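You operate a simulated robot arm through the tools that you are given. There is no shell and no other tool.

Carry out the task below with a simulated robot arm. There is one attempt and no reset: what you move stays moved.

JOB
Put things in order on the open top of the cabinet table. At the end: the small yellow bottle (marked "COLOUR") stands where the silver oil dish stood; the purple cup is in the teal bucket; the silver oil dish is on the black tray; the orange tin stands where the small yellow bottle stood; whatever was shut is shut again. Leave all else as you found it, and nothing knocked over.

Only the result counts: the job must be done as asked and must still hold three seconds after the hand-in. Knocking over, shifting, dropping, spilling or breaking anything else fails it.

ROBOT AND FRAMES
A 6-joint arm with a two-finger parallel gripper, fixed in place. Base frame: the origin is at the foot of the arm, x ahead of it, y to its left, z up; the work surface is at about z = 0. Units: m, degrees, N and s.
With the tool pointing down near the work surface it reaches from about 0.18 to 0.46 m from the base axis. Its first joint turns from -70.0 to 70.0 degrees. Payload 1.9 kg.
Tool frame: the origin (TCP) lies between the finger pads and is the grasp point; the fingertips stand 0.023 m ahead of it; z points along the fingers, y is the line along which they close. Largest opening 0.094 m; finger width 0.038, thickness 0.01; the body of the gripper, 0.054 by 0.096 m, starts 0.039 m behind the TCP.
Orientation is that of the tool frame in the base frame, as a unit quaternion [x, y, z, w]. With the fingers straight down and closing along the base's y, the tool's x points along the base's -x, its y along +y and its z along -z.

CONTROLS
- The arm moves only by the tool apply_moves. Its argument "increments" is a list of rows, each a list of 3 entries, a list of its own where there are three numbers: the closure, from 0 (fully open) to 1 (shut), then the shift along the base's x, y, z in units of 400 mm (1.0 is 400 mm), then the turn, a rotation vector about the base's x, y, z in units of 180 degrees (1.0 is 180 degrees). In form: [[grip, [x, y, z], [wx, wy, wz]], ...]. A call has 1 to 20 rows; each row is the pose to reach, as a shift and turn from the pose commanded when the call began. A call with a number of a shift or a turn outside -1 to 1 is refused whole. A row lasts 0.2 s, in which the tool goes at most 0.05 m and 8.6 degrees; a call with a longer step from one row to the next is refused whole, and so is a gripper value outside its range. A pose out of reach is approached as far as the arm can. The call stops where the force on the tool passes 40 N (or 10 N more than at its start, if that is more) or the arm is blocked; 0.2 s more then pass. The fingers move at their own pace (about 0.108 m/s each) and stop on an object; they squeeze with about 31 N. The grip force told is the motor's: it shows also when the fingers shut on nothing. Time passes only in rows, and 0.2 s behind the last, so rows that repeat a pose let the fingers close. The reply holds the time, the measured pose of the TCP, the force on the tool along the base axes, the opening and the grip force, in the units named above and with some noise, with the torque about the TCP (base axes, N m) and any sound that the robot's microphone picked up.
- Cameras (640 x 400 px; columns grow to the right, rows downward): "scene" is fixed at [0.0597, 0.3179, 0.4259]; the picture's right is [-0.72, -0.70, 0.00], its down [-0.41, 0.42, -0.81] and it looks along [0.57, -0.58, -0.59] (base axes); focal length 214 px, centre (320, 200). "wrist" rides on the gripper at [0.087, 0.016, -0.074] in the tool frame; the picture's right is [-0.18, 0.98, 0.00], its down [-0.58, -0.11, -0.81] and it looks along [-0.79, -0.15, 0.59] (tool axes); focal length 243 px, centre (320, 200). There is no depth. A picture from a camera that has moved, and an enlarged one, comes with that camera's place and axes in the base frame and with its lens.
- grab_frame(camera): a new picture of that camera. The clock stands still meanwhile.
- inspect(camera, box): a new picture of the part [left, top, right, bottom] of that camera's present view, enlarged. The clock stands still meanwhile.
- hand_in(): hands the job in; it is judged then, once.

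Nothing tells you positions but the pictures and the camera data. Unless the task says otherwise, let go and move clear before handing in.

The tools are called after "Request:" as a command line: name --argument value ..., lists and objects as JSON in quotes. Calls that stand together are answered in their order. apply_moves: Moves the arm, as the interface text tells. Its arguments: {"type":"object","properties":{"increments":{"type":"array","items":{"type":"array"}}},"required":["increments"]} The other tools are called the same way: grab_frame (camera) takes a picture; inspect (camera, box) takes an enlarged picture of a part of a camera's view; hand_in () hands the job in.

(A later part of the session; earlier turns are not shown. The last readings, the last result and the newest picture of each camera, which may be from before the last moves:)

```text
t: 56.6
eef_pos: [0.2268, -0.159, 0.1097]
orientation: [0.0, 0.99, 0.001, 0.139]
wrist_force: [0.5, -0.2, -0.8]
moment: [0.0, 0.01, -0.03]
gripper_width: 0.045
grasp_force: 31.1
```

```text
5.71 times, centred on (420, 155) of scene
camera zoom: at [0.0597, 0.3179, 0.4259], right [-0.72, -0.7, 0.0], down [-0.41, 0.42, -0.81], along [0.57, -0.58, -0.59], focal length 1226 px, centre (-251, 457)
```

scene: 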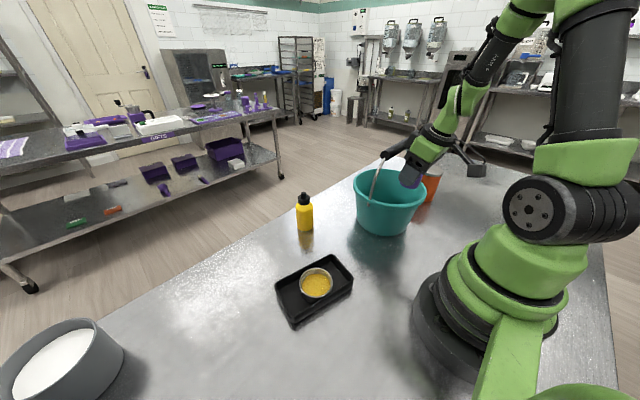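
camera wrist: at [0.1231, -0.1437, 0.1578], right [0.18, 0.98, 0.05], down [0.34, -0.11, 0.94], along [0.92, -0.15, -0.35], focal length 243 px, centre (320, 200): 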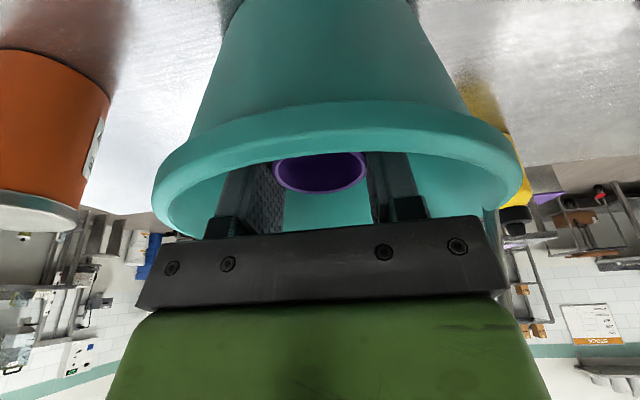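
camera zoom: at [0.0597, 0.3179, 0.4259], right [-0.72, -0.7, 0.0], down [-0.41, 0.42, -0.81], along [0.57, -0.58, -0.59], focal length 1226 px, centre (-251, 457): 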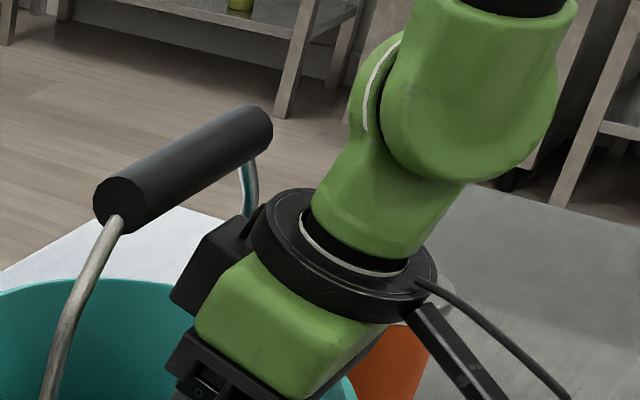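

There is clear space between the grip and the gripper. Second leg: slide under the grip toward the bucket centre in small steps.

Request:
apply_moves --increments '[[0.58, [0.0045, 0, -0.0095], [0, 0, 0]], [0.58, [0.009, 0, -0.0188], [0, 0, 0]], [0.58, [0.017, 0, -0.0238], [0, 0, 0]], [0.58, [0.025, 0, -0.0288], [0, 0, 0]], [0.58, [0.034, 0, -0.035], [0, 0, 0]], [0.58, [0.0425, 0, -0.0413], [0, 0, 0]], [0.58, [0.0425, 0, -0.0413], [0, 0, 0]]]'

Request:
inspect --camera "scene" --box '[345, 110, 475, 240]'

Request:
inspect --camera "scene" --box '[380, 120, 460, 190]'

Request:
grab_frame --camera "wrist"

```text
t: 58.2
eef_pos: [0.2448, -0.1603, 0.0923]
orientation: [0.001, 0.99, 0.002, 0.139]
wrist_force: [0.1, -0.1, -0.1]
moment: [0.03, -0.02, 0.0]
gripper_width: 0.0449
grasp_force: 31.6
```

```text
3.08 times, centred on (410, 175) of scene
camera zoom: at [0.0597, 0.3179, 0.4259], right [-0.72, -0.7, 0.0], down [-0.41, 0.42, -0.81], along [0.57, -0.58, -0.59], focal length 660 px, centre (43, 277)
```

zoom: 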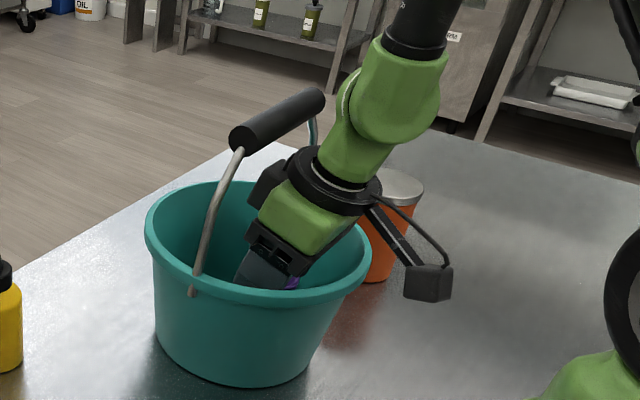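

```text
5.71 times, centred on (420, 155) of scene
camera zoom: at [0.0597, 0.3179, 0.4259], right [-0.72, -0.7, 0.0], down [-0.41, 0.42, -0.81], along [0.57, -0.58, -0.59], focal length 1226 px, centre (-251, 457)
```

zoom: 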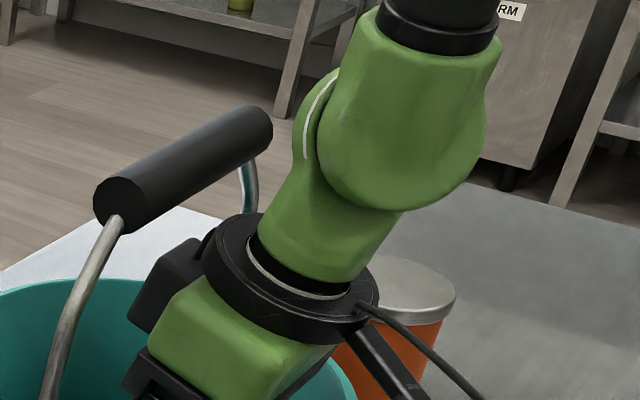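

```text
taken
camera wrist: at [0.1406, -0.1439, 0.1413], right [0.18, 0.98, 0.05], down [0.34, -0.11, 0.94], along [0.93, -0.15, -0.35], focal length 243 px, centre (320, 200)
```

wrist: 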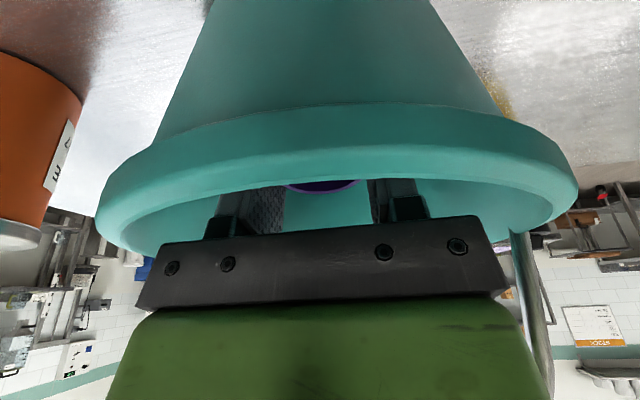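

The gripper is passing under the grip with good clearance, and the body fits inside the rim. I finish the sideways shift and go down to z ≈ 0.065.

Request:
apply_moves --increments '[[0.58, [0.009, 0, -0.007], [0, 0, 0]], [0.58, [0.0175, 0, -0.0138], [0, 0, 0]], [0.58, [0.0175, 0, -0.025], [0, 0, 0]], [0.58, [0.0175, 0, -0.04], [0, 0, 0]], [0.58, [0.0175, 0, -0.055], [0, 0, 0]], [0.58, [0.0175, 0, -0.066], [0, 0, 0]], [0.58, [0.0175, 0, -0.066], [0, 0, 0]]]'

Request:
inspect --camera "scene" --box '[345, 110, 475, 240]'

Request:
inspect --camera "scene" --box '[385, 140, 445, 200]'

Request:
grab_frame --camera "wrist"

```text
t: 59.8
eef_pos: [0.2518, -0.1598, 0.0664]
orientation: [0.0, 0.99, 0.001, 0.139]
wrist_force: [0.4, 0.5, -0.3]
moment: [-0.02, 0.0, -0.03]
gripper_width: 0.045
grasp_force: 30.7
```

```text
3.08 times, centred on (410, 175) of scene
camera zoom: at [0.0597, 0.3179, 0.4259], right [-0.72, -0.7, 0.0], down [-0.41, 0.42, -0.81], along [0.57, -0.58, -0.59], focal length 660 px, centre (43, 277)
```

zoom: 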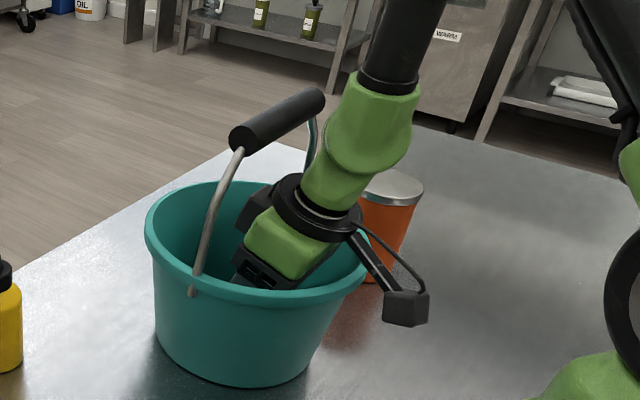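

```text
6.67 times, centred on (415, 170) of scene
camera zoom: at [0.0597, 0.3179, 0.4259], right [-0.72, -0.7, 0.0], down [-0.41, 0.42, -0.81], along [0.57, -0.58, -0.59], focal length 1430 px, centre (-313, 400)
```

zoom: 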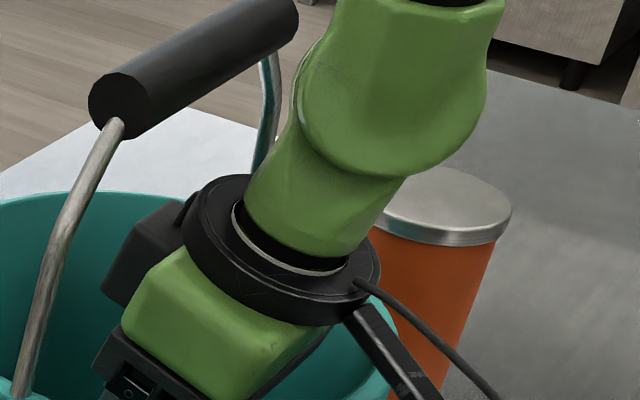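

```text
taken
camera wrist: at [0.1478, -0.1441, 0.1147], right [0.18, 0.98, 0.05], down [0.34, -0.11, 0.94], along [0.93, -0.15, -0.35], focal length 243 px, centre (320, 200)
```

wrist: 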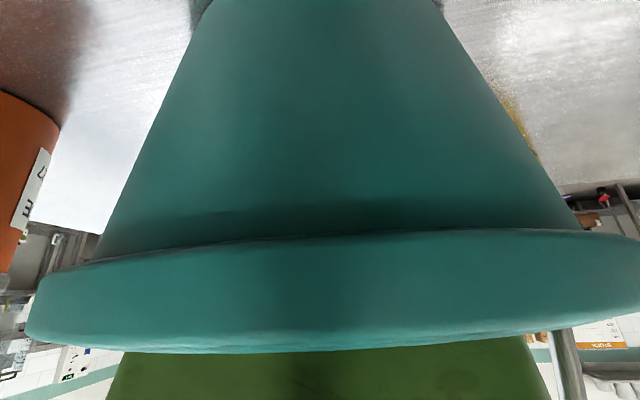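

The rim top measures about 0.120, so the camera bracket still has over 2 cm to the rim. I continue down in two small steps.

Request:
apply_moves --increments '[[0.58, [0, 0, -0.008], [0, 0, 0]], [0.58, [0, 0, -0.016], [0, 0, 0]], [0.58, [0, 0, -0.0225], [0, 0, 0]], [0.58, [0, 0, -0.0225], [0, 0, 0]]]'

Request:
inspect --camera "scene" --box '[385, 150, 445, 210]'

Request:
inspect --camera "scene" --box '[345, 110, 475, 240]'

Request:
grab_frame --camera "wrist"

```text
t: 60.8
eef_pos: [0.2515, -0.1617, 0.0573]
orientation: [0.0, 0.99, 0.001, 0.14]
wrist_force: [-0.3, 0.3, 0.1]
moment: [0.0, 0.03, 0.0]
gripper_width: 0.045
grasp_force: 31.3
```

```text
6.67 times, centred on (415, 180) of scene
camera zoom: at [0.0597, 0.3179, 0.4259], right [-0.72, -0.7, 0.0], down [-0.41, 0.42, -0.81], along [0.57, -0.58, -0.59], focal length 1430 px, centre (-313, 333)
```

zoom: 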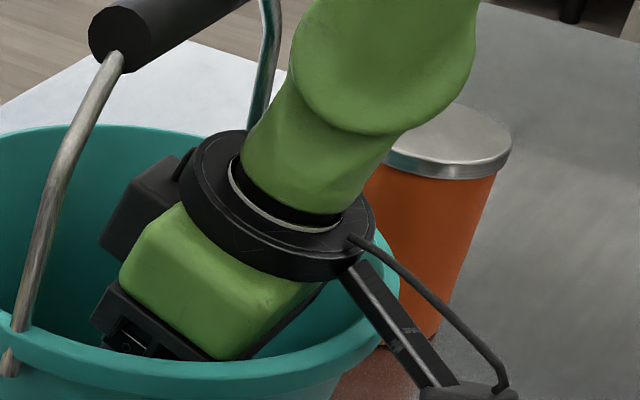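

```text
3.08 times, centred on (410, 175) of scene
camera zoom: at [0.0597, 0.3179, 0.4259], right [-0.72, -0.7, 0.0], down [-0.41, 0.42, -0.81], along [0.57, -0.58, -0.59], focal length 660 px, centre (43, 277)
```

zoom: 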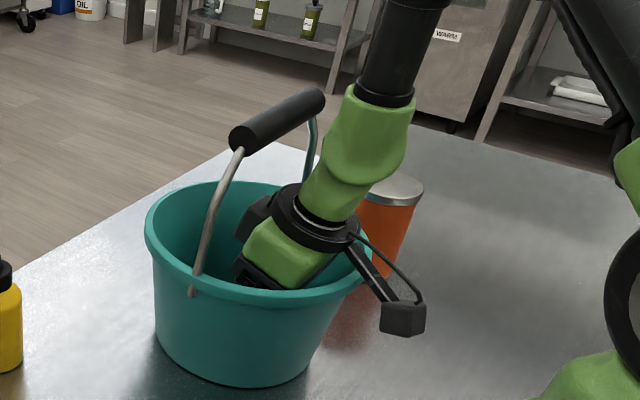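

```text
taken
camera wrist: at [0.1471, -0.1442, 0.1054], right [0.18, 0.98, 0.05], down [0.34, -0.11, 0.94], along [0.93, -0.15, -0.35], focal length 243 px, centre (320, 200)
```

wrist: 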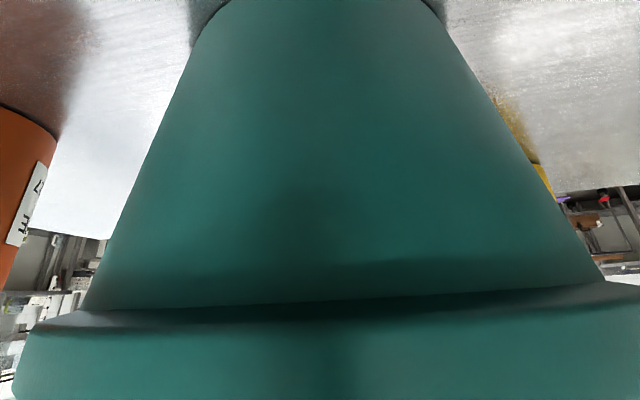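

The body and bracket remain clear. I'll check the bracket against the rim top with a downward-extended view, then lower a little more.

Request:
inspect --camera "wrist" --box '[0, 396, 640, 400]'

Request:
inspect --camera "scene" --box '[405, 180, 435, 210]'

```text
1.00 times, centred on (320, 398) of wrist (not enlarged: the box is as wide or as high as the picture)
camera zoom: at [0.1471, -0.1442, 0.1054], right [0.18, 0.98, 0.05], down [0.34, -0.11, 0.94], along [0.93, -0.15, -0.35], focal length 243 px, centre (320, 2)
```

zoom: 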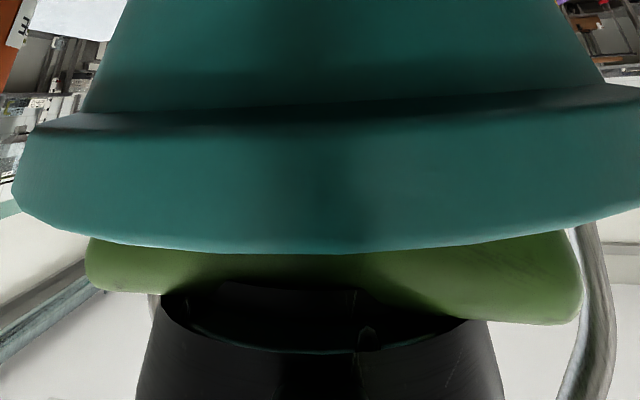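

```text
13.33 times, centred on (420, 195) of scene
camera zoom: at [0.0597, 0.3179, 0.4259], right [-0.72, -0.7, 0.0], down [-0.41, 0.42, -0.81], along [0.57, -0.58, -0.59], focal length 2860 px, centre (-1013, 267)
```

zoom: 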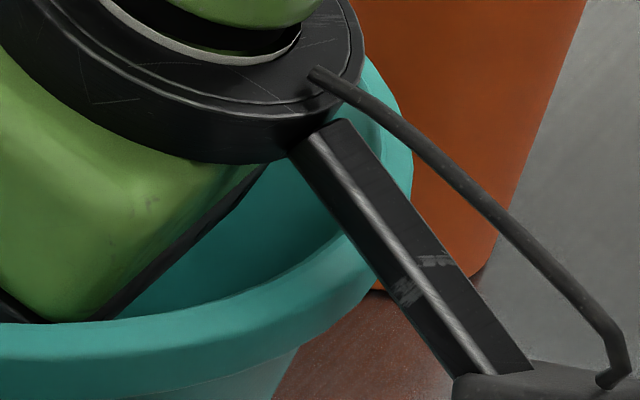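

The bracket shows about 15 mm clearance over the rim. I lower 7.5 mm more, in small steps, watching the force for the cup touching the bucket floor.

Request:
apply_moves --increments '[[0.58, [0, 0, -0.005], [0, 0, 0]], [0.58, [0, 0, -0.01], [0, 0, 0]], [0.58, [0, 0, -0.01], [0, 0, 0]]]'

Request:
apply_moves --increments '[[0.58, [0, 0, -0.005], [0, 0, 0]], [0.58, [0, 0, -0.009], [0, 0, 0]], [0.58, [0, 0, -0.009], [0, 0, 0]]]'

Request:
inspect --camera "scene" --box '[405, 180, 435, 210]'

Request:
inspect --camera "scene" --box '[385, 130, 445, 190]'

```text
t: 61.6
eef_pos: [0.2512, -0.1609, 0.0533]
orientation: [0.002, 0.99, 0.001, 0.14]
wrist_force: [0.1, -0.1, -0.6]
moment: [-0.01, 0.0, 0.01]
gripper_width: 0.0448
grasp_force: 31.8
```

```text
t: 62.4
eef_pos: [0.2513, -0.1604, 0.0498]
orientation: [0.001, 0.99, 0.002, 0.138]
wrist_force: [-0.2, 0.4, 0.2]
moment: [-0.02, 0.01, 0.01]
gripper_width: 0.0451
grasp_force: 31.1
```

```text
13.33 times, centred on (420, 195) of scene
camera zoom: at [0.0597, 0.3179, 0.4259], right [-0.72, -0.7, 0.0], down [-0.41, 0.42, -0.81], along [0.57, -0.58, -0.59], focal length 2860 px, centre (-1013, 267)
```

zoom: 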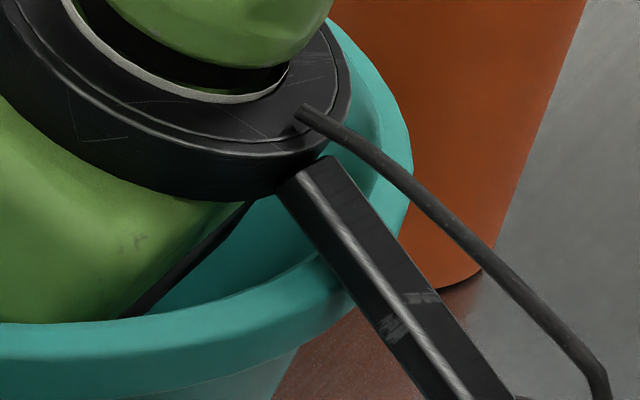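

```text
6.67 times, centred on (415, 160) of scene
camera zoom: at [0.0597, 0.3179, 0.4259], right [-0.72, -0.7, 0.0], down [-0.41, 0.42, -0.81], along [0.57, -0.58, -0.59], focal length 1430 px, centre (-313, 467)
```

zoom: 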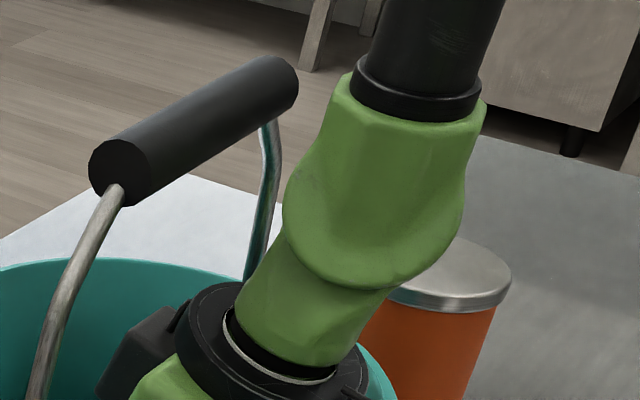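

I have about 8 mm of bracket clearance, so I lower another 3.5 mm; the cup bottom is then about 5 mm above the bucket floor.

Request:
apply_moves --increments '[[0.58, [0, 0, -0.0045], [0, 0, 0]], [0.58, [0, 0, -0.0088], [0, 0, 0]], [0.58, [0, 0, -0.0088], [0, 0, 0]]]'

Request:
inspect --camera "scene" --box '[405, 180, 435, 210]'

```text
t: 63.2
eef_pos: [0.2515, -0.1602, 0.0462]
orientation: [0.001, 0.99, 0.003, 0.139]
wrist_force: [0.0, -0.1, -0.2]
moment: [0.01, 0.03, 0.02]
gripper_width: 0.0451
grasp_force: 31.3
```

```text
13.33 times, centred on (420, 195) of scene
camera zoom: at [0.0597, 0.3179, 0.4259], right [-0.72, -0.7, 0.0], down [-0.41, 0.42, -0.81], along [0.57, -0.58, -0.59], focal length 2860 px, centre (-1013, 267)
```

zoom: 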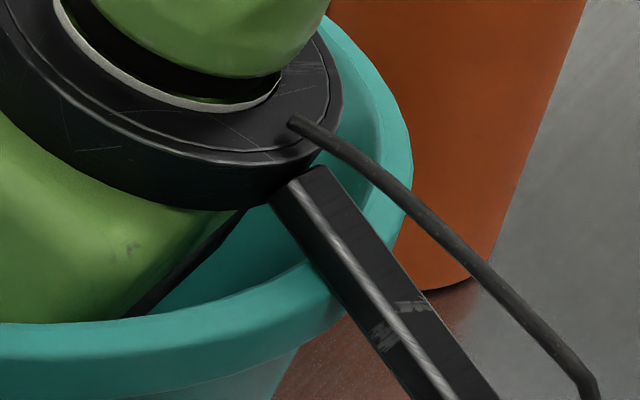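

Nothing is touching yet and clearance remains. I open the fingers gently to let the cup settle.

Request:
apply_moves --increments '[[0.53, [0, 0, 0], [0, 0, 0]], [0.515, [0, 0, 0], [0, 0, 0]], [0.505, [0, 0, 0], [0, 0, 0]], [0.49, [0, 0, 0], [0, 0, 0]], [0.47, [0, 0, 0], [0, 0, 0]], [0.44, [0, 0, 0], [0, 0, 0]], [0.4, [0, 0, 0], [0, 0, 0]], [0.34, [0, 0, 0], [0, 0, 0]], [0.28, [0, 0, 0], [0, 0, 0]], [0.28, [0, 0, 0], [0, 0, 0]]]'

Request:
inspect --camera "scene" --box '[345, 110, 475, 240]'

```text
t: 65.4
eef_pos: [0.2529, -0.16, 0.047]
orientation: [0.0, 0.99, 0.002, 0.139]
wrist_force: [-0.4, -0.3, 0.4]
moment: [-0.05, 0.02, -0.02]
gripper_width: 0.0677
grasp_force: 0.0
```

```text
3.08 times, centred on (410, 175) of scene
camera zoom: at [0.0597, 0.3179, 0.4259], right [-0.72, -0.7, 0.0], down [-0.41, 0.42, -0.81], along [0.57, -0.58, -0.59], focal length 660 px, centre (43, 277)
```

zoom: 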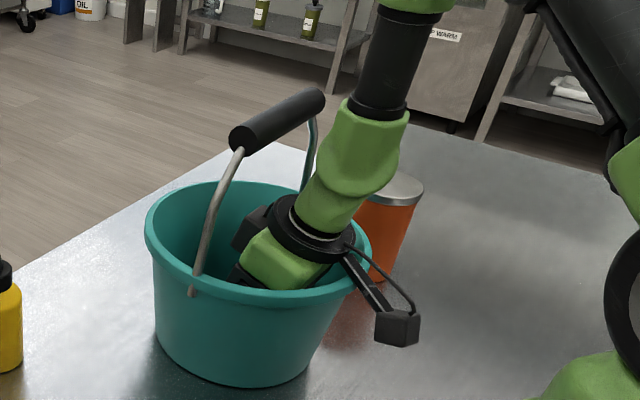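

The cup is released (fingers at 0.068, no load). I back out along the same route: straight up, out from under the grip, then up.

Request:
apply_moves --increments '[[0.28, [0, 0, 0.015], [0, 0, 0]], [0.28, [0, 0, 0.04], [0, 0, 0]], [0.28, [0, 0, 0.07], [0, 0, 0]], [0.28, [0, 0, 0.09], [0, 0, 0]], [0.28, [0, 0, 0.1013], [0, 0, 0]], [0.28, [-0.0088, 0, 0.108], [0, 0, 0]], [0.28, [-0.0175, 0, 0.114], [0, 0, 0]], [0.28, [-0.026, 0, 0.1195], [0, 0, 0]], [0.28, [-0.035, 0, 0.125], [0, 0, 0]], [0.28, [-0.043, 0, 0.13], [0, 0, 0]], [0.28, [-0.051, 0, 0.136], [0, 0, 0]], [0.28, [-0.06, 0, 0.156], [0, 0, 0]], [0.28, [-0.0665, 0, 0.176], [0, 0, 0]], [0.28, [-0.0725, 0, 0.196], [0, 0, 0]], [0.28, [-0.079, 0, 0.215], [0, 0, 0]], [0.28, [-0.085, 0, 0.234], [0, 0, 0]], [0.28, [-0.0875, 0, 0.284], [0, 0, 0]], [0.28, [-0.0875, 0, 0.334], [0, 0, 0]], [0.28, [-0.1, 0, 0.409], [0, 0, 0]], [0.28, [-0.1175, 0, 0.509], [0, 0, 0]]]'

Request:
grab_frame --camera "scene"

Request:
inspect --camera "wrist" --box '[0, 0, 640, 100]'

```text
t: 69.6
eef_pos: [0.2027, -0.1607, 0.2525]
orientation: [0.0, 0.99, 0.001, 0.139]
wrist_force: [0.6, 0.7, 0.7]
moment: [0.03, -0.02, -0.01]
gripper_width: 0.0677
grasp_force: 0.0
```

```text
taken
```

scene: 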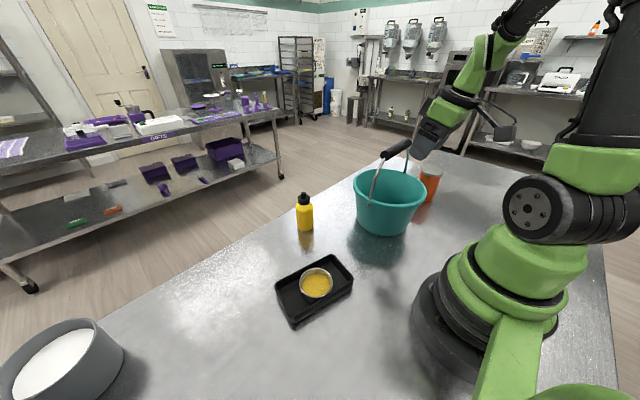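

```text
1.00 times, centred on (320, 50) of wrist (not enlarged: the box is as wide or as high as the picture)
camera zoom: at [0.0996, -0.1443, 0.2999], right [0.18, 0.98, 0.05], down [0.34, -0.11, 0.94], along [0.92, -0.15, -0.35], focal length 243 px, centre (320, 350)
```

zoom: 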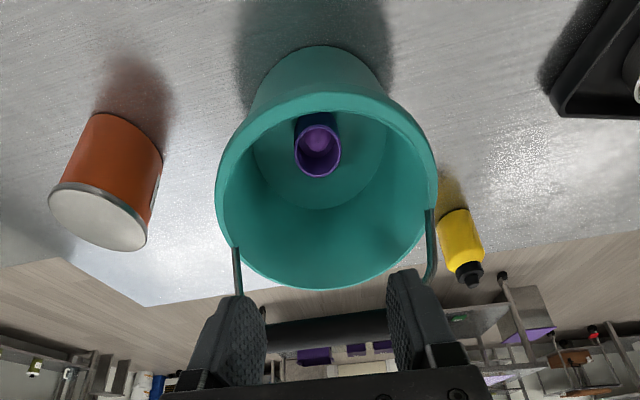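

The cup stands upright in the bucket with its ball, and the handle and bucket are unmoved. Next I straighten the tool, rise above the handle height and go over to the yellow bottle.

Request:
apply_moves --increments '[[0.28, [0, 0, 0.04], [0, 0.022, 0]], [0.28, [0, 0, 0.08], [0, 0.044, 0]], [0.2, [0, 0, 0.11], [0, 0.066, 0]], [0.1, [0, 0, 0.125], [0, 0.0889, 0]], [0.05, [0.02, 0.03, 0.125], [0, 0.0889, 0]], [0.05, [0.06, 0.08, 0.12], [0, 0.0889, 0]], [0.05, [0.1, 0.13, 0.115], [0, 0.0889, 0]], [0.05, [0.14, 0.185, 0.11], [0, 0.0889, 0]], [0.05, [0.18, 0.24, 0.1], [0, 0.0889, 0]], [0.05, [0.22, 0.295, 0.09], [0, 0.0889, 0]], [0.05, [0.26, 0.35, 0.08], [0, 0.0889, 0]], [0.05, [0.3, 0.4, 0.07], [0, 0.0889, 0]], [0.05, [0.33, 0.44, 0.07], [0, 0.0889, 0]], [0.05, [0.3425, 0.4525, 0.07], [0, 0.0889, 0]], [0.05, [0.3425, 0.4525, 0.07], [0, 0.0889, 0]]]'

Request:
grab_frame --camera "wrist"

Request:
grab_frame --camera "scene"

```text
t: 72.8
eef_pos: [0.3403, 0.0205, 0.279]
orientation: [0.0, 1.0, 0.001, 0.0]
wrist_force: [0.5, 0.8, -0.8]
moment: [0.05, 0.0, 0.01]
gripper_width: 0.0893
grasp_force: 0.2
```

```text
taken
camera wrist: at [0.2539, 0.0375, 0.3531], right [0.18, 0.98, 0.0], down [0.58, -0.11, 0.81], along [0.79, -0.15, -0.59], focal length 243 px, centre (320, 200)
```

wrist: 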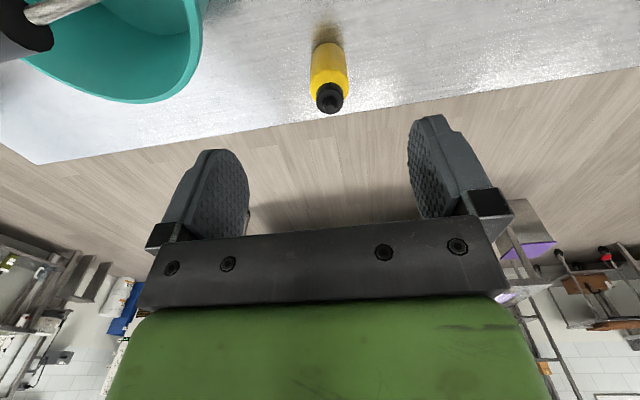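

```text
taken
```

scene: 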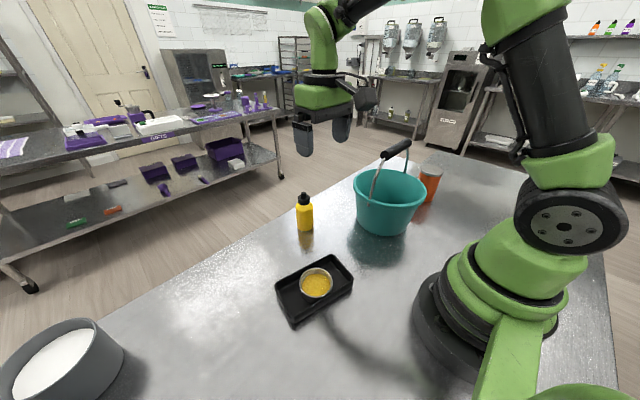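

The bottle is in view between the fingers. I zoom to find its exact position and size.

Request:
inspect --camera "wrist" --box '[270, 30, 390, 120]'

Request:
inspect --camera "scene" --box '[280, 180, 340, 240]'

```text
4.44 times, centred on (330, 75) of wrist
camera zoom: at [0.2539, 0.0375, 0.3531], right [0.18, 0.98, 0.0], down [0.58, -0.11, 0.81], along [0.79, -0.15, -0.59], focal length 1078 px, centre (276, 756)
```

zoom: 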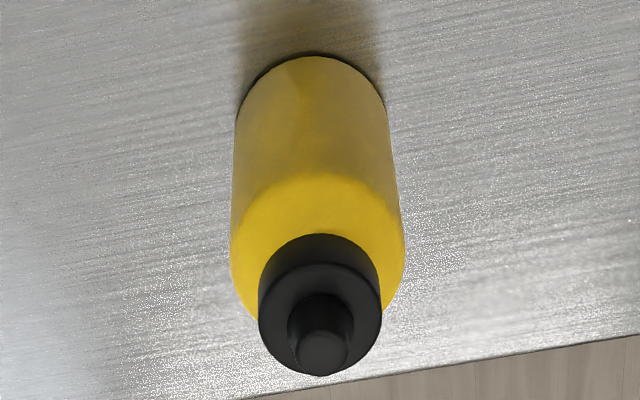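

```text
6.67 times, centred on (310, 210) of scene
camera zoom: at [0.0597, 0.318, 0.4259], right [-0.72, -0.7, 0.0], down [-0.41, 0.42, -0.81], along [0.57, -0.58, -0.59], focal length 1430 px, centre (387, 133)
```

zoom: 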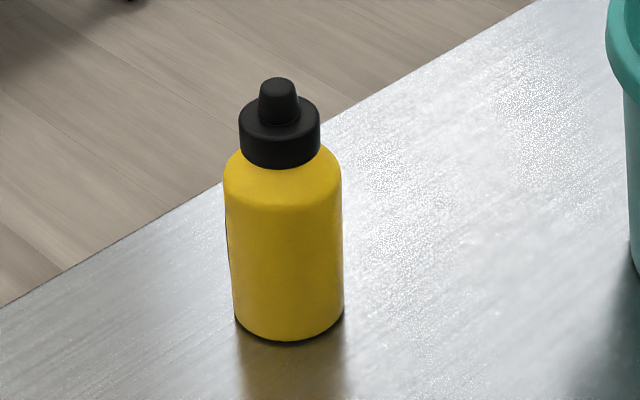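

The bottle stands at about (0.409, 0.020), 0.047 wide and 0.116 tall, so the fingertips must hold its upper body (z ≈ 0.06 to 0.07) with the palm just above the nozzle. I move above it and check again.

Request:
apply_moves --increments '[[0.05, [0.02, 0, -0.02], [0, 0, 0]], [0.05, [0.06, 0, -0.06], [0, 0, 0]], [0.05, [0.1, 0, -0.12], [0, 0, 0]], [0.05, [0.14, 0, -0.19], [0, 0, 0]], [0.05, [0.165, 0, -0.25], [0, 0, 0]], [0.05, [0.1718, 0, -0.285], [0, 0, 0]], [0.05, [0.1718, 0, -0.2975], [0, 0, 0]], [0.05, [0.1718, 0, -0.2975], [0, 0, 0]]]'

Request:
grab_frame --camera "wrist"

Request:
inspect --camera "wrist" --box '[240, 0, 400, 150]'

Request:
inspect --camera "scene" --box '[260, 120, 380, 240]'

```text
t: 74.6
eef_pos: [0.4081, 0.0197, 0.158]
orientation: [0.001, 1.0, 0.0, 0.0]
wrist_force: [0.3, 0.1, 0.4]
moment: [-0.01, 0.0, 0.01]
gripper_width: 0.0897
grasp_force: 0.1
```

```text
taken
camera wrist: at [0.3219, 0.0363, 0.2334], right [0.19, 0.98, 0.0], down [0.58, -0.11, 0.81], along [0.79, -0.15, -0.59], focal length 243 px, centre (320, 200)
```

wrist: 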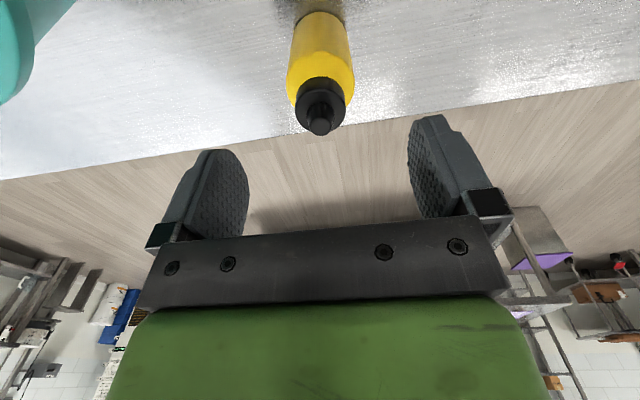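

```text
2.67 times, centred on (320, 75) of wrist
camera zoom: at [0.3219, 0.0363, 0.2334], right [0.19, 0.98, 0.0], down [0.58, -0.11, 0.81], along [0.79, -0.15, -0.59], focal length 647 px, centre (320, 533)
```

zoom: 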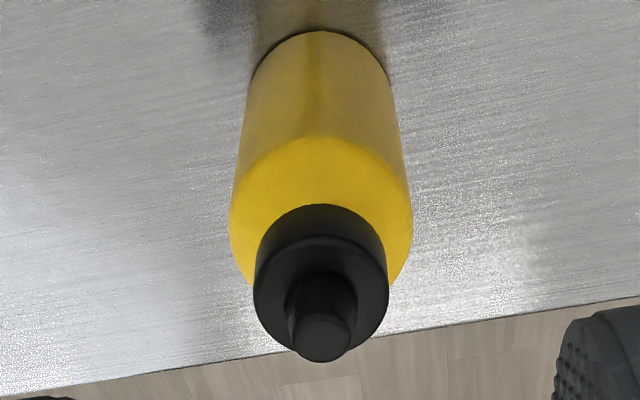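

```text
3.33 times, centred on (320, 180) of scene
camera zoom: at [0.0597, 0.3179, 0.4259], right [-0.72, -0.7, 0.0], down [-0.41, 0.42, -0.81], along [0.57, -0.58, -0.59], focal length 715 px, centre (320, 267)
```

zoom: 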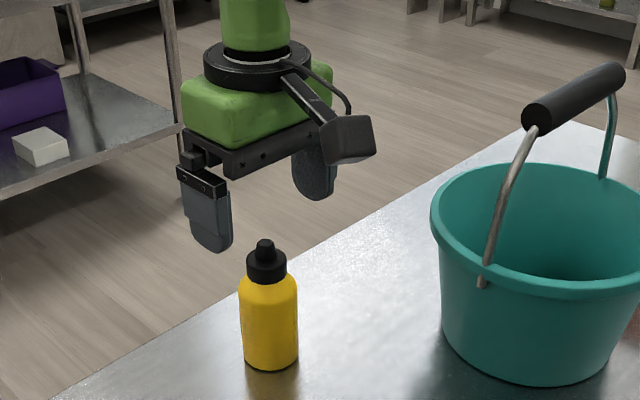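

The bottle is centred within 3 mm. I correct that and descend to z ≈ 0.082 slowly.

Request:
apply_moves --increments '[[0.05, [0.0075, 0.002, -0.02], [0, 0, 0]], [0.05, [0.0075, 0.002, -0.05], [0, 0, 0]], [0.05, [0.0075, 0.002, -0.085], [0, 0, 0]], [0.05, [0.0075, 0.002, -0.12], [0, 0, 0]], [0.05, [0.0075, 0.002, -0.15], [0, 0, 0]], [0.05, [0.0075, 0.002, -0.172], [0, 0, 0]], [0.05, [0.0075, 0.002, -0.185], [0, 0, 0]], [0.05, [0.0075, 0.002, -0.19], [0, 0, 0]], [0.05, [0.0075, 0.002, -0.19], [0, 0, 0]]]'

Request:
grab_frame --camera "wrist"

Request:
inspect --camera "scene" --box '[270, 140, 370, 240]'

```text
t: 76.6
eef_pos: [0.4128, 0.0226, 0.0829]
orientation: [0.0, 1.0, 0.001, 0.0]
wrist_force: [0.0, -0.4, -0.3]
moment: [-0.02, -0.03, 0.0]
gripper_width: 0.0897
grasp_force: 0.0
```

```text
taken
camera wrist: at [0.3259, 0.0389, 0.1577], right [0.18, 0.98, 0.0], down [0.58, -0.11, 0.81], along [0.79, -0.15, -0.59], focal length 243 px, centre (320, 200)
```

wrist: 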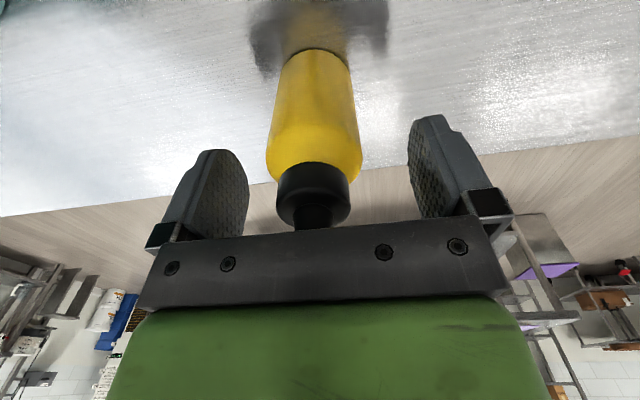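

```text
4.00 times, centred on (320, 190) of scene
camera zoom: at [0.0597, 0.3179, 0.4259], right [-0.72, -0.7, 0.0], down [-0.41, 0.42, -0.81], along [0.57, -0.58, -0.59], focal length 858 px, centre (320, 240)
```

zoom: 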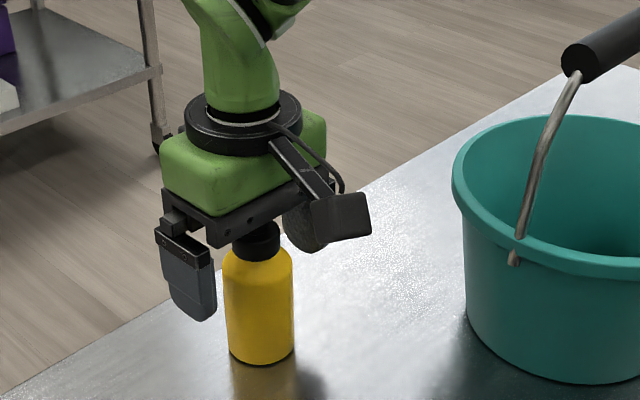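

The palm is just above the nozzle without contact. I'll zoom to check sideways centring before closing.

Request:
inspect --camera "wrist" --box '[230, 30, 430, 240]'

```text
1.90 times, centred on (330, 135) of wrist
camera zoom: at [0.3259, 0.0389, 0.1577], right [0.18, 0.98, 0.0], down [0.58, -0.11, 0.81], along [0.79, -0.15, -0.59], focal length 462 px, centre (301, 324)
```

zoom: 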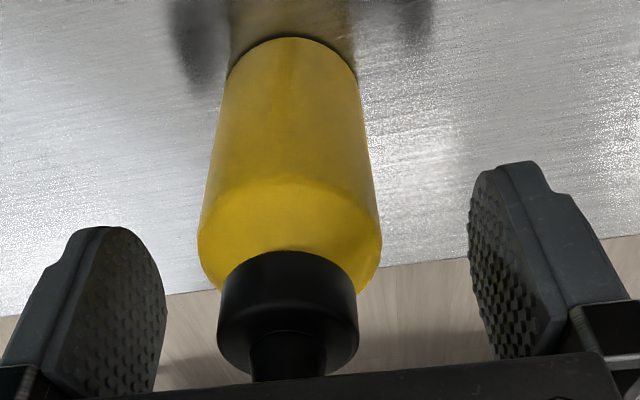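

The bottle sits 3 mm off-centre toward -y, so I shift to match and then close gently.

Request:
apply_moves --increments '[[0.05, [-0.001, -0.004, 0], [0, 0, 0]], [0.05, [-0.002, -0.008, 0], [0, 0, 0]], [0.05, [-0.002, -0.008, 0], [0, 0, 0]]]'

Request:
inspect --camera "wrist" --box '[230, 30, 430, 240]'

```text
t: 77.4
eef_pos: [0.4112, 0.0191, 0.0834]
orientation: [0.0, 1.0, 0.001, 0.0]
wrist_force: [-0.7, 0.6, 0.3]
moment: [0.01, -0.02, 0.02]
gripper_width: 0.0893
grasp_force: 0.0
```

```text
1.90 times, centred on (330, 135) of wrist
camera zoom: at [0.3254, 0.035, 0.1579], right [0.18, 0.98, 0.0], down [0.58, -0.11, 0.81], along [0.79, -0.15, -0.59], focal length 462 px, centre (301, 324)
```

zoom: 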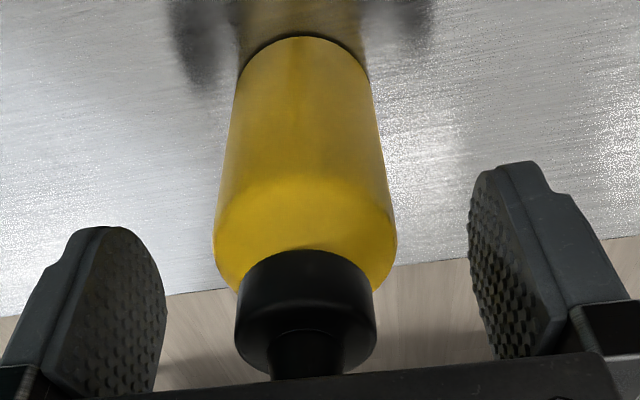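

The bottle is now centred. I close slowly onto its upper body.

Request:
apply_moves --increments '[[0.2, [0, 0, 0], [0, 0, 0]], [0.32, [0, 0, 0], [0, 0, 0]], [0.4, [0, 0, 0], [0, 0, 0]], [0.44, [0, 0, 0], [0, 0, 0]], [0.46, [0, 0, 0], [0, 0, 0]], [0.48, [0, 0, 0], [0, 0, 0]], [0.49, [0, 0, 0], [0, 0, 0]], [0.5, [0, 0, 0], [0, 0, 0]], [0.51, [0, 0, 0], [0, 0, 0]], [0.52, [0, 0, 0], [0, 0, 0]], [0.54, [0, 0, 0], [0, 0, 0]], [0.56, [0, 0, 0], [0, 0, 0]], [0.58, [0, 0, 0], [0, 0, 0]]]'

Request:
inspect --camera "wrist" --box '[230, 30, 430, 240]'

Request:
inspect --camera "scene" --box '[270, 140, 370, 240]'

```text
t: 80.2
eef_pos: [0.4125, 0.0186, 0.0833]
orientation: [0.0, 1.0, 0.0, 0.0]
wrist_force: [-0.4, -0.1, 0.9]
moment: [-0.01, -0.01, 0.0]
gripper_width: 0.0474
grasp_force: 30.6
```

```text
1.90 times, centred on (330, 135) of wrist
camera zoom: at [0.3254, 0.0351, 0.1579], right [0.18, 0.98, 0.0], down [0.58, -0.11, 0.81], along [0.79, -0.15, -0.59], focal length 462 px, centre (301, 324)
```

zoom: 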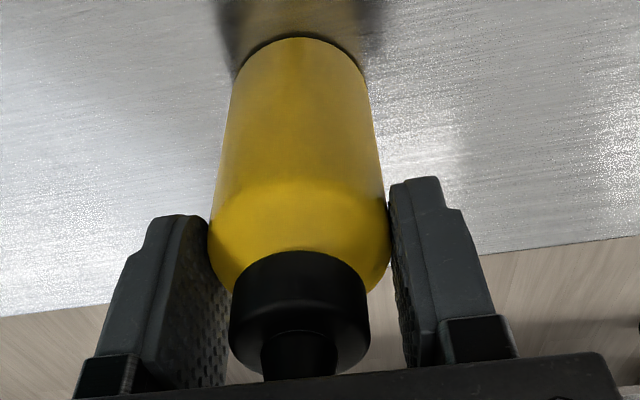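

```text
4.00 times, centred on (320, 190) of scene
camera zoom: at [0.0597, 0.3179, 0.4259], right [-0.72, -0.7, 0.0], down [-0.41, 0.42, -0.81], along [0.57, -0.58, -0.59], focal length 858 px, centre (320, 240)
```

zoom: 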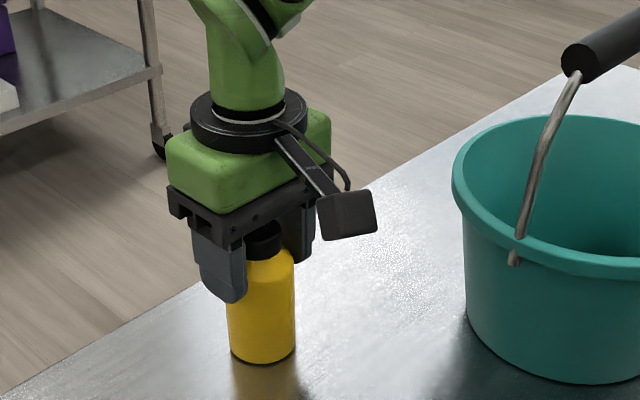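

The bottle is gripped (0.047, 31 N). I lift it slowly a little and check for slip or tilt.

Request:
apply_moves --increments '[[0.58, [0, 0, 0.0025], [0, 0, 0]], [0.58, [0, 0, 0.0075], [0, 0, 0]], [0.58, [0, 0, 0.015], [0, 0, 0]], [0.58, [0, 0, 0.025], [0, 0, 0]], [0.58, [0, 0, 0.0375], [0, 0, 0]], [0.58, [0, 0, 0.05], [0, 0, 0]], [0.58, [0, 0, 0.06], [0, 0, 0]], [0.58, [0, 0, 0.065], [0, 0, 0]], [0.58, [0, 0, 0.065], [0, 0, 0]]]'

Request:
inspect --camera "wrist" --box '[230, 30, 430, 240]'

Request:
inspect --camera "scene" --box '[270, 140, 370, 240]'

```text
t: 82.2
eef_pos: [0.4119, 0.0188, 0.1089]
orientation: [0.001, 1.0, 0.001, 0.0]
wrist_force: [-0.6, 0.3, -1.2]
moment: [0.04, -0.03, 0.02]
gripper_width: 0.0474
grasp_force: 30.6
```

```text
1.90 times, centred on (330, 135) of wrist
camera zoom: at [0.3252, 0.0346, 0.1839], right [0.18, 0.98, 0.0], down [0.58, -0.11, 0.81], along [0.79, -0.15, -0.59], focal length 462 px, centre (301, 324)
```

zoom: 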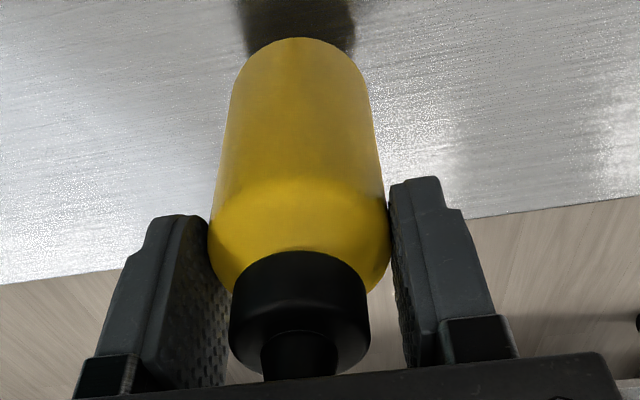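

```text
4.00 times, centred on (320, 190) of scene
camera zoom: at [0.0597, 0.3179, 0.4259], right [-0.72, -0.7, 0.0], down [-0.41, 0.42, -0.81], along [0.57, -0.58, -0.59], focal length 858 px, centre (320, 240)
```

zoom: 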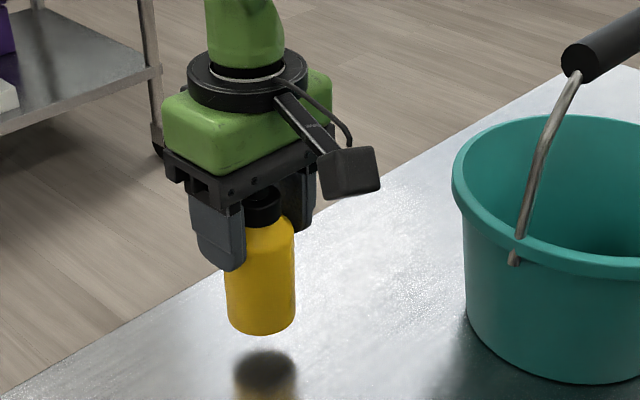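

The bottle is lifted upright with no slip. I carry it along an arc at low height (2.5 cm off the table) to the dish's old spot.

Request:
apply_moves --increments '[[0.58, [-0.0001, 0.0034, 0], [0, 0, 0.001]], [0.58, [-0.0004, 0.0101, 0], [0, 0, 0.003]], [0.58, [-0.001, 0.0236, 0], [0, 0, 0.007]], [0.58, [-0.0019, 0.0437, 0], [0, 0, 0.013]], [0.58, [-0.003, 0.0673, 0], [0, 0, 0.0201]], [0.58, [-0.0041, 0.0942, 0], [0, 0, 0.0281]], [0.58, [-0.0053, 0.1211, 0], [0, 0, 0.0361]], [0.58, [-0.0065, 0.1481, 0], [0, 0, 0.0441]], [0.58, [-0.0077, 0.175, 0], [0, 0, 0.0522]], [0.58, [-0.0089, 0.2019, 0], [0, 0, 0.0602]], [0.58, [-0.0101, 0.2288, 0], [0, 0, 0.0682]], [0.58, [-0.0112, 0.2557, 0], [0, 0, 0.0762]], [0.58, [-0.0124, 0.2827, 0], [0, 0, 0.0843]], [0.58, [-0.0135, 0.3062, 0], [0, 0, 0.0913]], [0.58, [-0.0142, 0.323, 0], [0, 0, 0.0963]], [0.58, [-0.0147, 0.3331, 0], [0, 0, 0.0993]], [0.58, [-0.0148, 0.3365, 0], [0, 0, 0.1003]]]'

Request:
grab_frame --camera "scene"

```text
t: 85.8
eef_pos: [0.4061, 0.1528, 0.1105]
orientation: [-0.156, 0.988, 0.001, 0.0]
wrist_force: [-0.1, -0.5, -0.2]
moment: [-0.02, -0.02, 0.05]
gripper_width: 0.0471
grasp_force: 31.0
```

```text
taken
```

scene: 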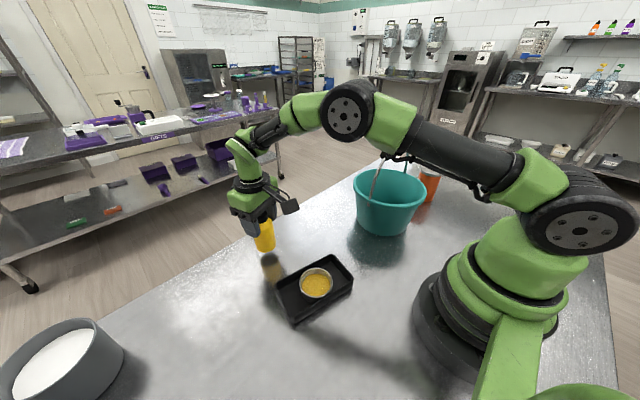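

The bottle is upright halfway along. I continue to the dish's old spot at (0.355, 0.2845).

Request:
apply_moves --increments '[[0.58, [-0.0013, 0.0033, 0], [0, 0, 0.001]], [0.58, [-0.0038, 0.0099, 0], [0, 0, 0.003]], [0.58, [-0.0089, 0.0231, 0], [0, 0, 0.007]], [0.58, [-0.0166, 0.0428, 0], [0, 0, 0.013]], [0.58, [-0.0256, 0.0659, 0], [0, 0, 0.0201]], [0.58, [-0.0358, 0.0922, 0], [0, 0, 0.0281]], [0.58, [-0.046, 0.1185, 0], [0, 0, 0.0361]], [0.58, [-0.0562, 0.1449, 0], [0, 0, 0.0441]], [0.58, [-0.0665, 0.1712, 0], [0, 0, 0.0522]], [0.58, [-0.0767, 0.1976, 0], [0, 0, 0.0602]], [0.58, [-0.0869, 0.2239, 0], [0, 0, 0.0682]], [0.58, [-0.0971, 0.2503, 0], [0, 0, 0.0762]], [0.58, [-0.1074, 0.2766, 0], [0, 0, 0.0843]], [0.58, [-0.1163, 0.2997, 0], [0, 0, 0.0913]], [0.58, [-0.1227, 0.3161, 0], [0, 0, 0.0963]], [0.58, [-0.1265, 0.326, 0], [0, 0, 0.0993]], [0.58, [-0.1278, 0.3293, 0], [0, 0, 0.1003]], [0.58, [-0.1278, 0.3293, 0], [0, 0, 0.1003]]]'

Request:
grab_frame --camera "scene"

Request:
grab_frame --camera "wrist"

```text
t: 89.6
eef_pos: [0.3546, 0.2842, 0.1097]
orientation: [-0.31, 0.951, 0.001, 0.0]
wrist_force: [-0.3, 0.1, -0.6]
moment: [0.02, 0.0, -0.01]
gripper_width: 0.0472
grasp_force: 30.8
```

```text
taken
```

scene: 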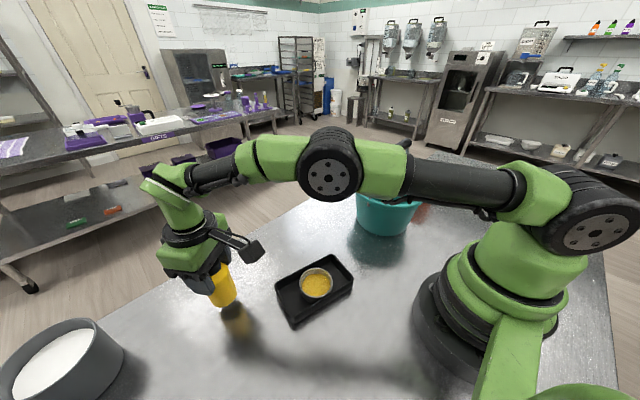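

```text
taken
camera wrist: at [0.2754, 0.2465, 0.1844], right [-0.43, 0.9, 0.0], down [0.54, 0.25, 0.81], along [0.73, 0.35, -0.59], focal length 243 px, centre (320, 200)
```

wrist: 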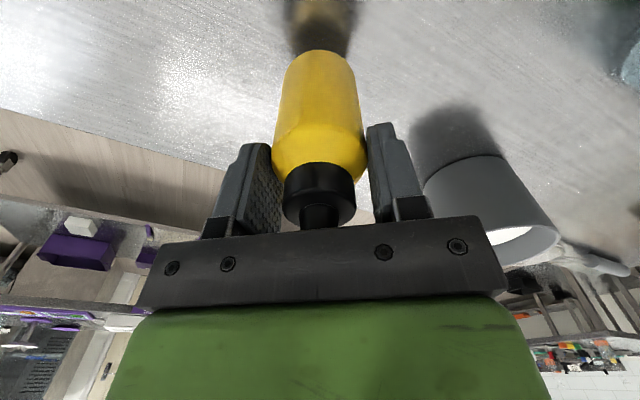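

The bottle hangs over the dish's old spot. I lower it slowly to just above the table, then step down to contact.

Request:
apply_moves --increments '[[0.58, [0, 0, -0.004], [0, 0, 0]], [0.58, [0, 0, -0.012], [0, 0, 0]], [0.58, [0, 0, -0.022], [0, 0, 0]], [0.58, [0, 0, -0.033], [0, 0, 0]], [0.58, [0, 0, -0.044], [0, 0, 0]], [0.58, [0, 0, -0.053], [0, 0, 0]], [0.58, [0, 0, -0.058], [0, 0, 0]], [0.58, [0, 0, -0.06], [0, 0, 0]], [0.58, [0, 0, -0.06], [0, 0, 0]]]'

Request:
apply_moves --increments '[[0.58, [0, 0, -0.0025], [0, 0, 0]], [0.58, [0, 0, -0.0025], [0, 0, 0]]]'

Request:
apply_moves --increments '[[0.58, [0, 0, -0.0025], [0, 0, 0]], [0.58, [0, 0, -0.0025], [0, 0, 0]]]'

```text
t: 91.6
eef_pos: [0.3557, 0.2852, 0.0849]
orientation: [-0.31, 0.951, 0.001, 0.0]
wrist_force: [0.3, -0.3, -1.2]
moment: [-0.02, 0.0, 0.02]
gripper_width: 0.0473
grasp_force: 31.1
```

```text
t: 92.2
eef_pos: [0.3549, 0.2841, 0.0827]
orientation: [-0.31, 0.951, 0.001, 0.0]
wrist_force: [0.5, -0.1, -0.7]
moment: [0.01, 0.0, 0.05]
gripper_width: 0.0473
grasp_force: 31.1
```

```text
t: 92.8
eef_pos: [0.3539, 0.2844, 0.082]
orientation: [-0.31, 0.951, 0.001, 0.0]
wrist_force: [-0.5, -0.5, -1.9]
moment: [-0.02, 0.0, 0.03]
gripper_width: 0.0472
grasp_force: 30.7
```

No contact yet. I continue in 1 mm steps.

Request:
apply_moves --increments '[[0.58, [0, 0, -0.0025], [0, 0, 0]], [0.58, [0, 0, -0.0025], [0, 0, 0]]]'

Request:
inspect --camera "scene" --box '[190, 250, 260, 320]'

```text
t: 93.4
eef_pos: [0.355, 0.285, 0.0811]
orientation: [-0.309, 0.951, 0.002, 0.002]
wrist_force: [-3.5, -4.1, 19.6]
moment: [-0.54, 0.45, 0.01]
gripper_width: 0.0473
grasp_force: 31.7
```

```text
5.71 times, centred on (225, 285) of scene
camera zoom: at [0.0597, 0.3179, 0.4259], right [-0.72, -0.7, 0.0], down [-0.41, 0.42, -0.81], along [0.57, -0.58, -0.59], focal length 1226 px, centre (863, -286)
```

zoom: 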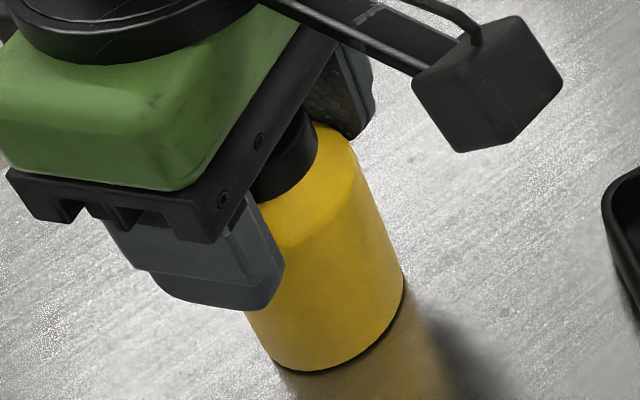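

The bottle touches the table (about 20 N). I relieve by half a millimetre and open slowly.

Request:
apply_moves --increments '[[0.58, [0, 0, 0.0015], [0, 0, 0]], [0.58, [0, 0, 0.0018], [0, 0, 0]]]'

Request:
apply_moves --increments '[[0.52, [0, 0, 0], [0, 0, 0]], [0.505, [0, 0, 0], [0, 0, 0]], [0.495, [0, 0, 0], [0, 0, 0]], [0.48, [0, 0, 0], [0, 0, 0]], [0.46, [0, 0, 0], [0, 0, 0]], [0.43, [0, 0, 0], [0, 0, 0]], [0.39, [0, 0, 0], [0, 0, 0]], [0.34, [0, 0, 0], [0, 0, 0]], [0.28, [0, 0, 0], [0, 0, 0]], [0.2, [0, 0, 0], [0, 0, 0]], [0.12, [0, 0, 0], [0, 0, 0]], [0.12, [0, 0, 0], [0, 0, 0]]]'

Request:
grab_frame --camera "wrist"

Request:
inspect --camera "scene" --box '[190, 250, 260, 320]'

```text
t: 94.0
eef_pos: [0.3542, 0.2851, 0.0827]
orientation: [-0.309, 0.951, 0.001, 0.001]
wrist_force: [2.3, 2.9, 9.1]
moment: [0.18, -0.1, 0.02]
gripper_width: 0.0473
grasp_force: 31.4
```

```text
t: 96.6
eef_pos: [0.3546, 0.2849, 0.0826]
orientation: [-0.31, 0.951, 0.001, 0.0]
wrist_force: [0.7, 0.1, 0.3]
moment: [-0.01, 0.01, 0.02]
gripper_width: 0.0827
grasp_force: 0.0
```

```text
taken
camera wrist: at [0.2756, 0.2467, 0.1578], right [-0.43, 0.9, 0.0], down [0.53, 0.25, 0.81], along [0.73, 0.35, -0.59], focal length 243 px, centre (320, 200)
```

wrist: 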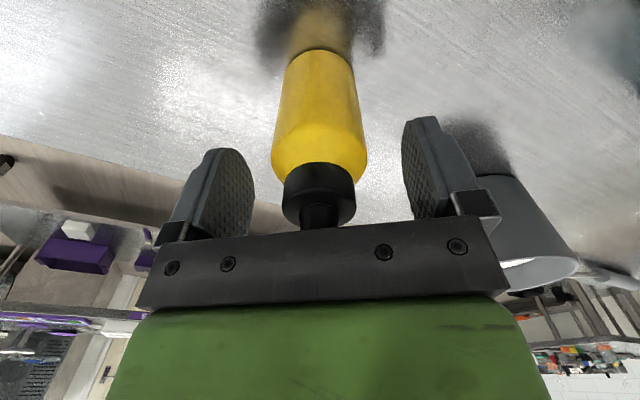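

```text
5.71 times, centred on (225, 285) of scene
camera zoom: at [0.0597, 0.3179, 0.4259], right [-0.72, -0.7, 0.0], down [-0.41, 0.42, -0.81], along [0.57, -0.58, -0.59], focal length 1226 px, centre (863, -286)
```

zoom: 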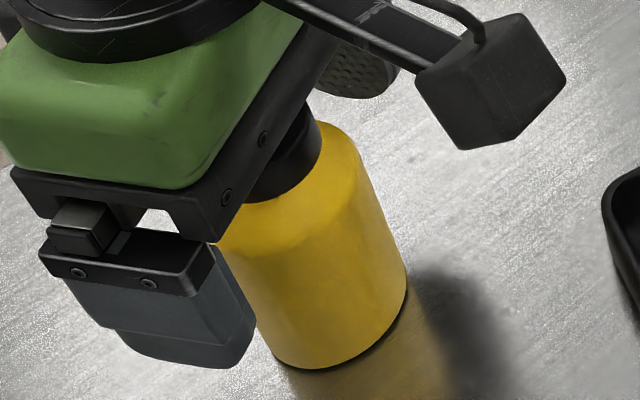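

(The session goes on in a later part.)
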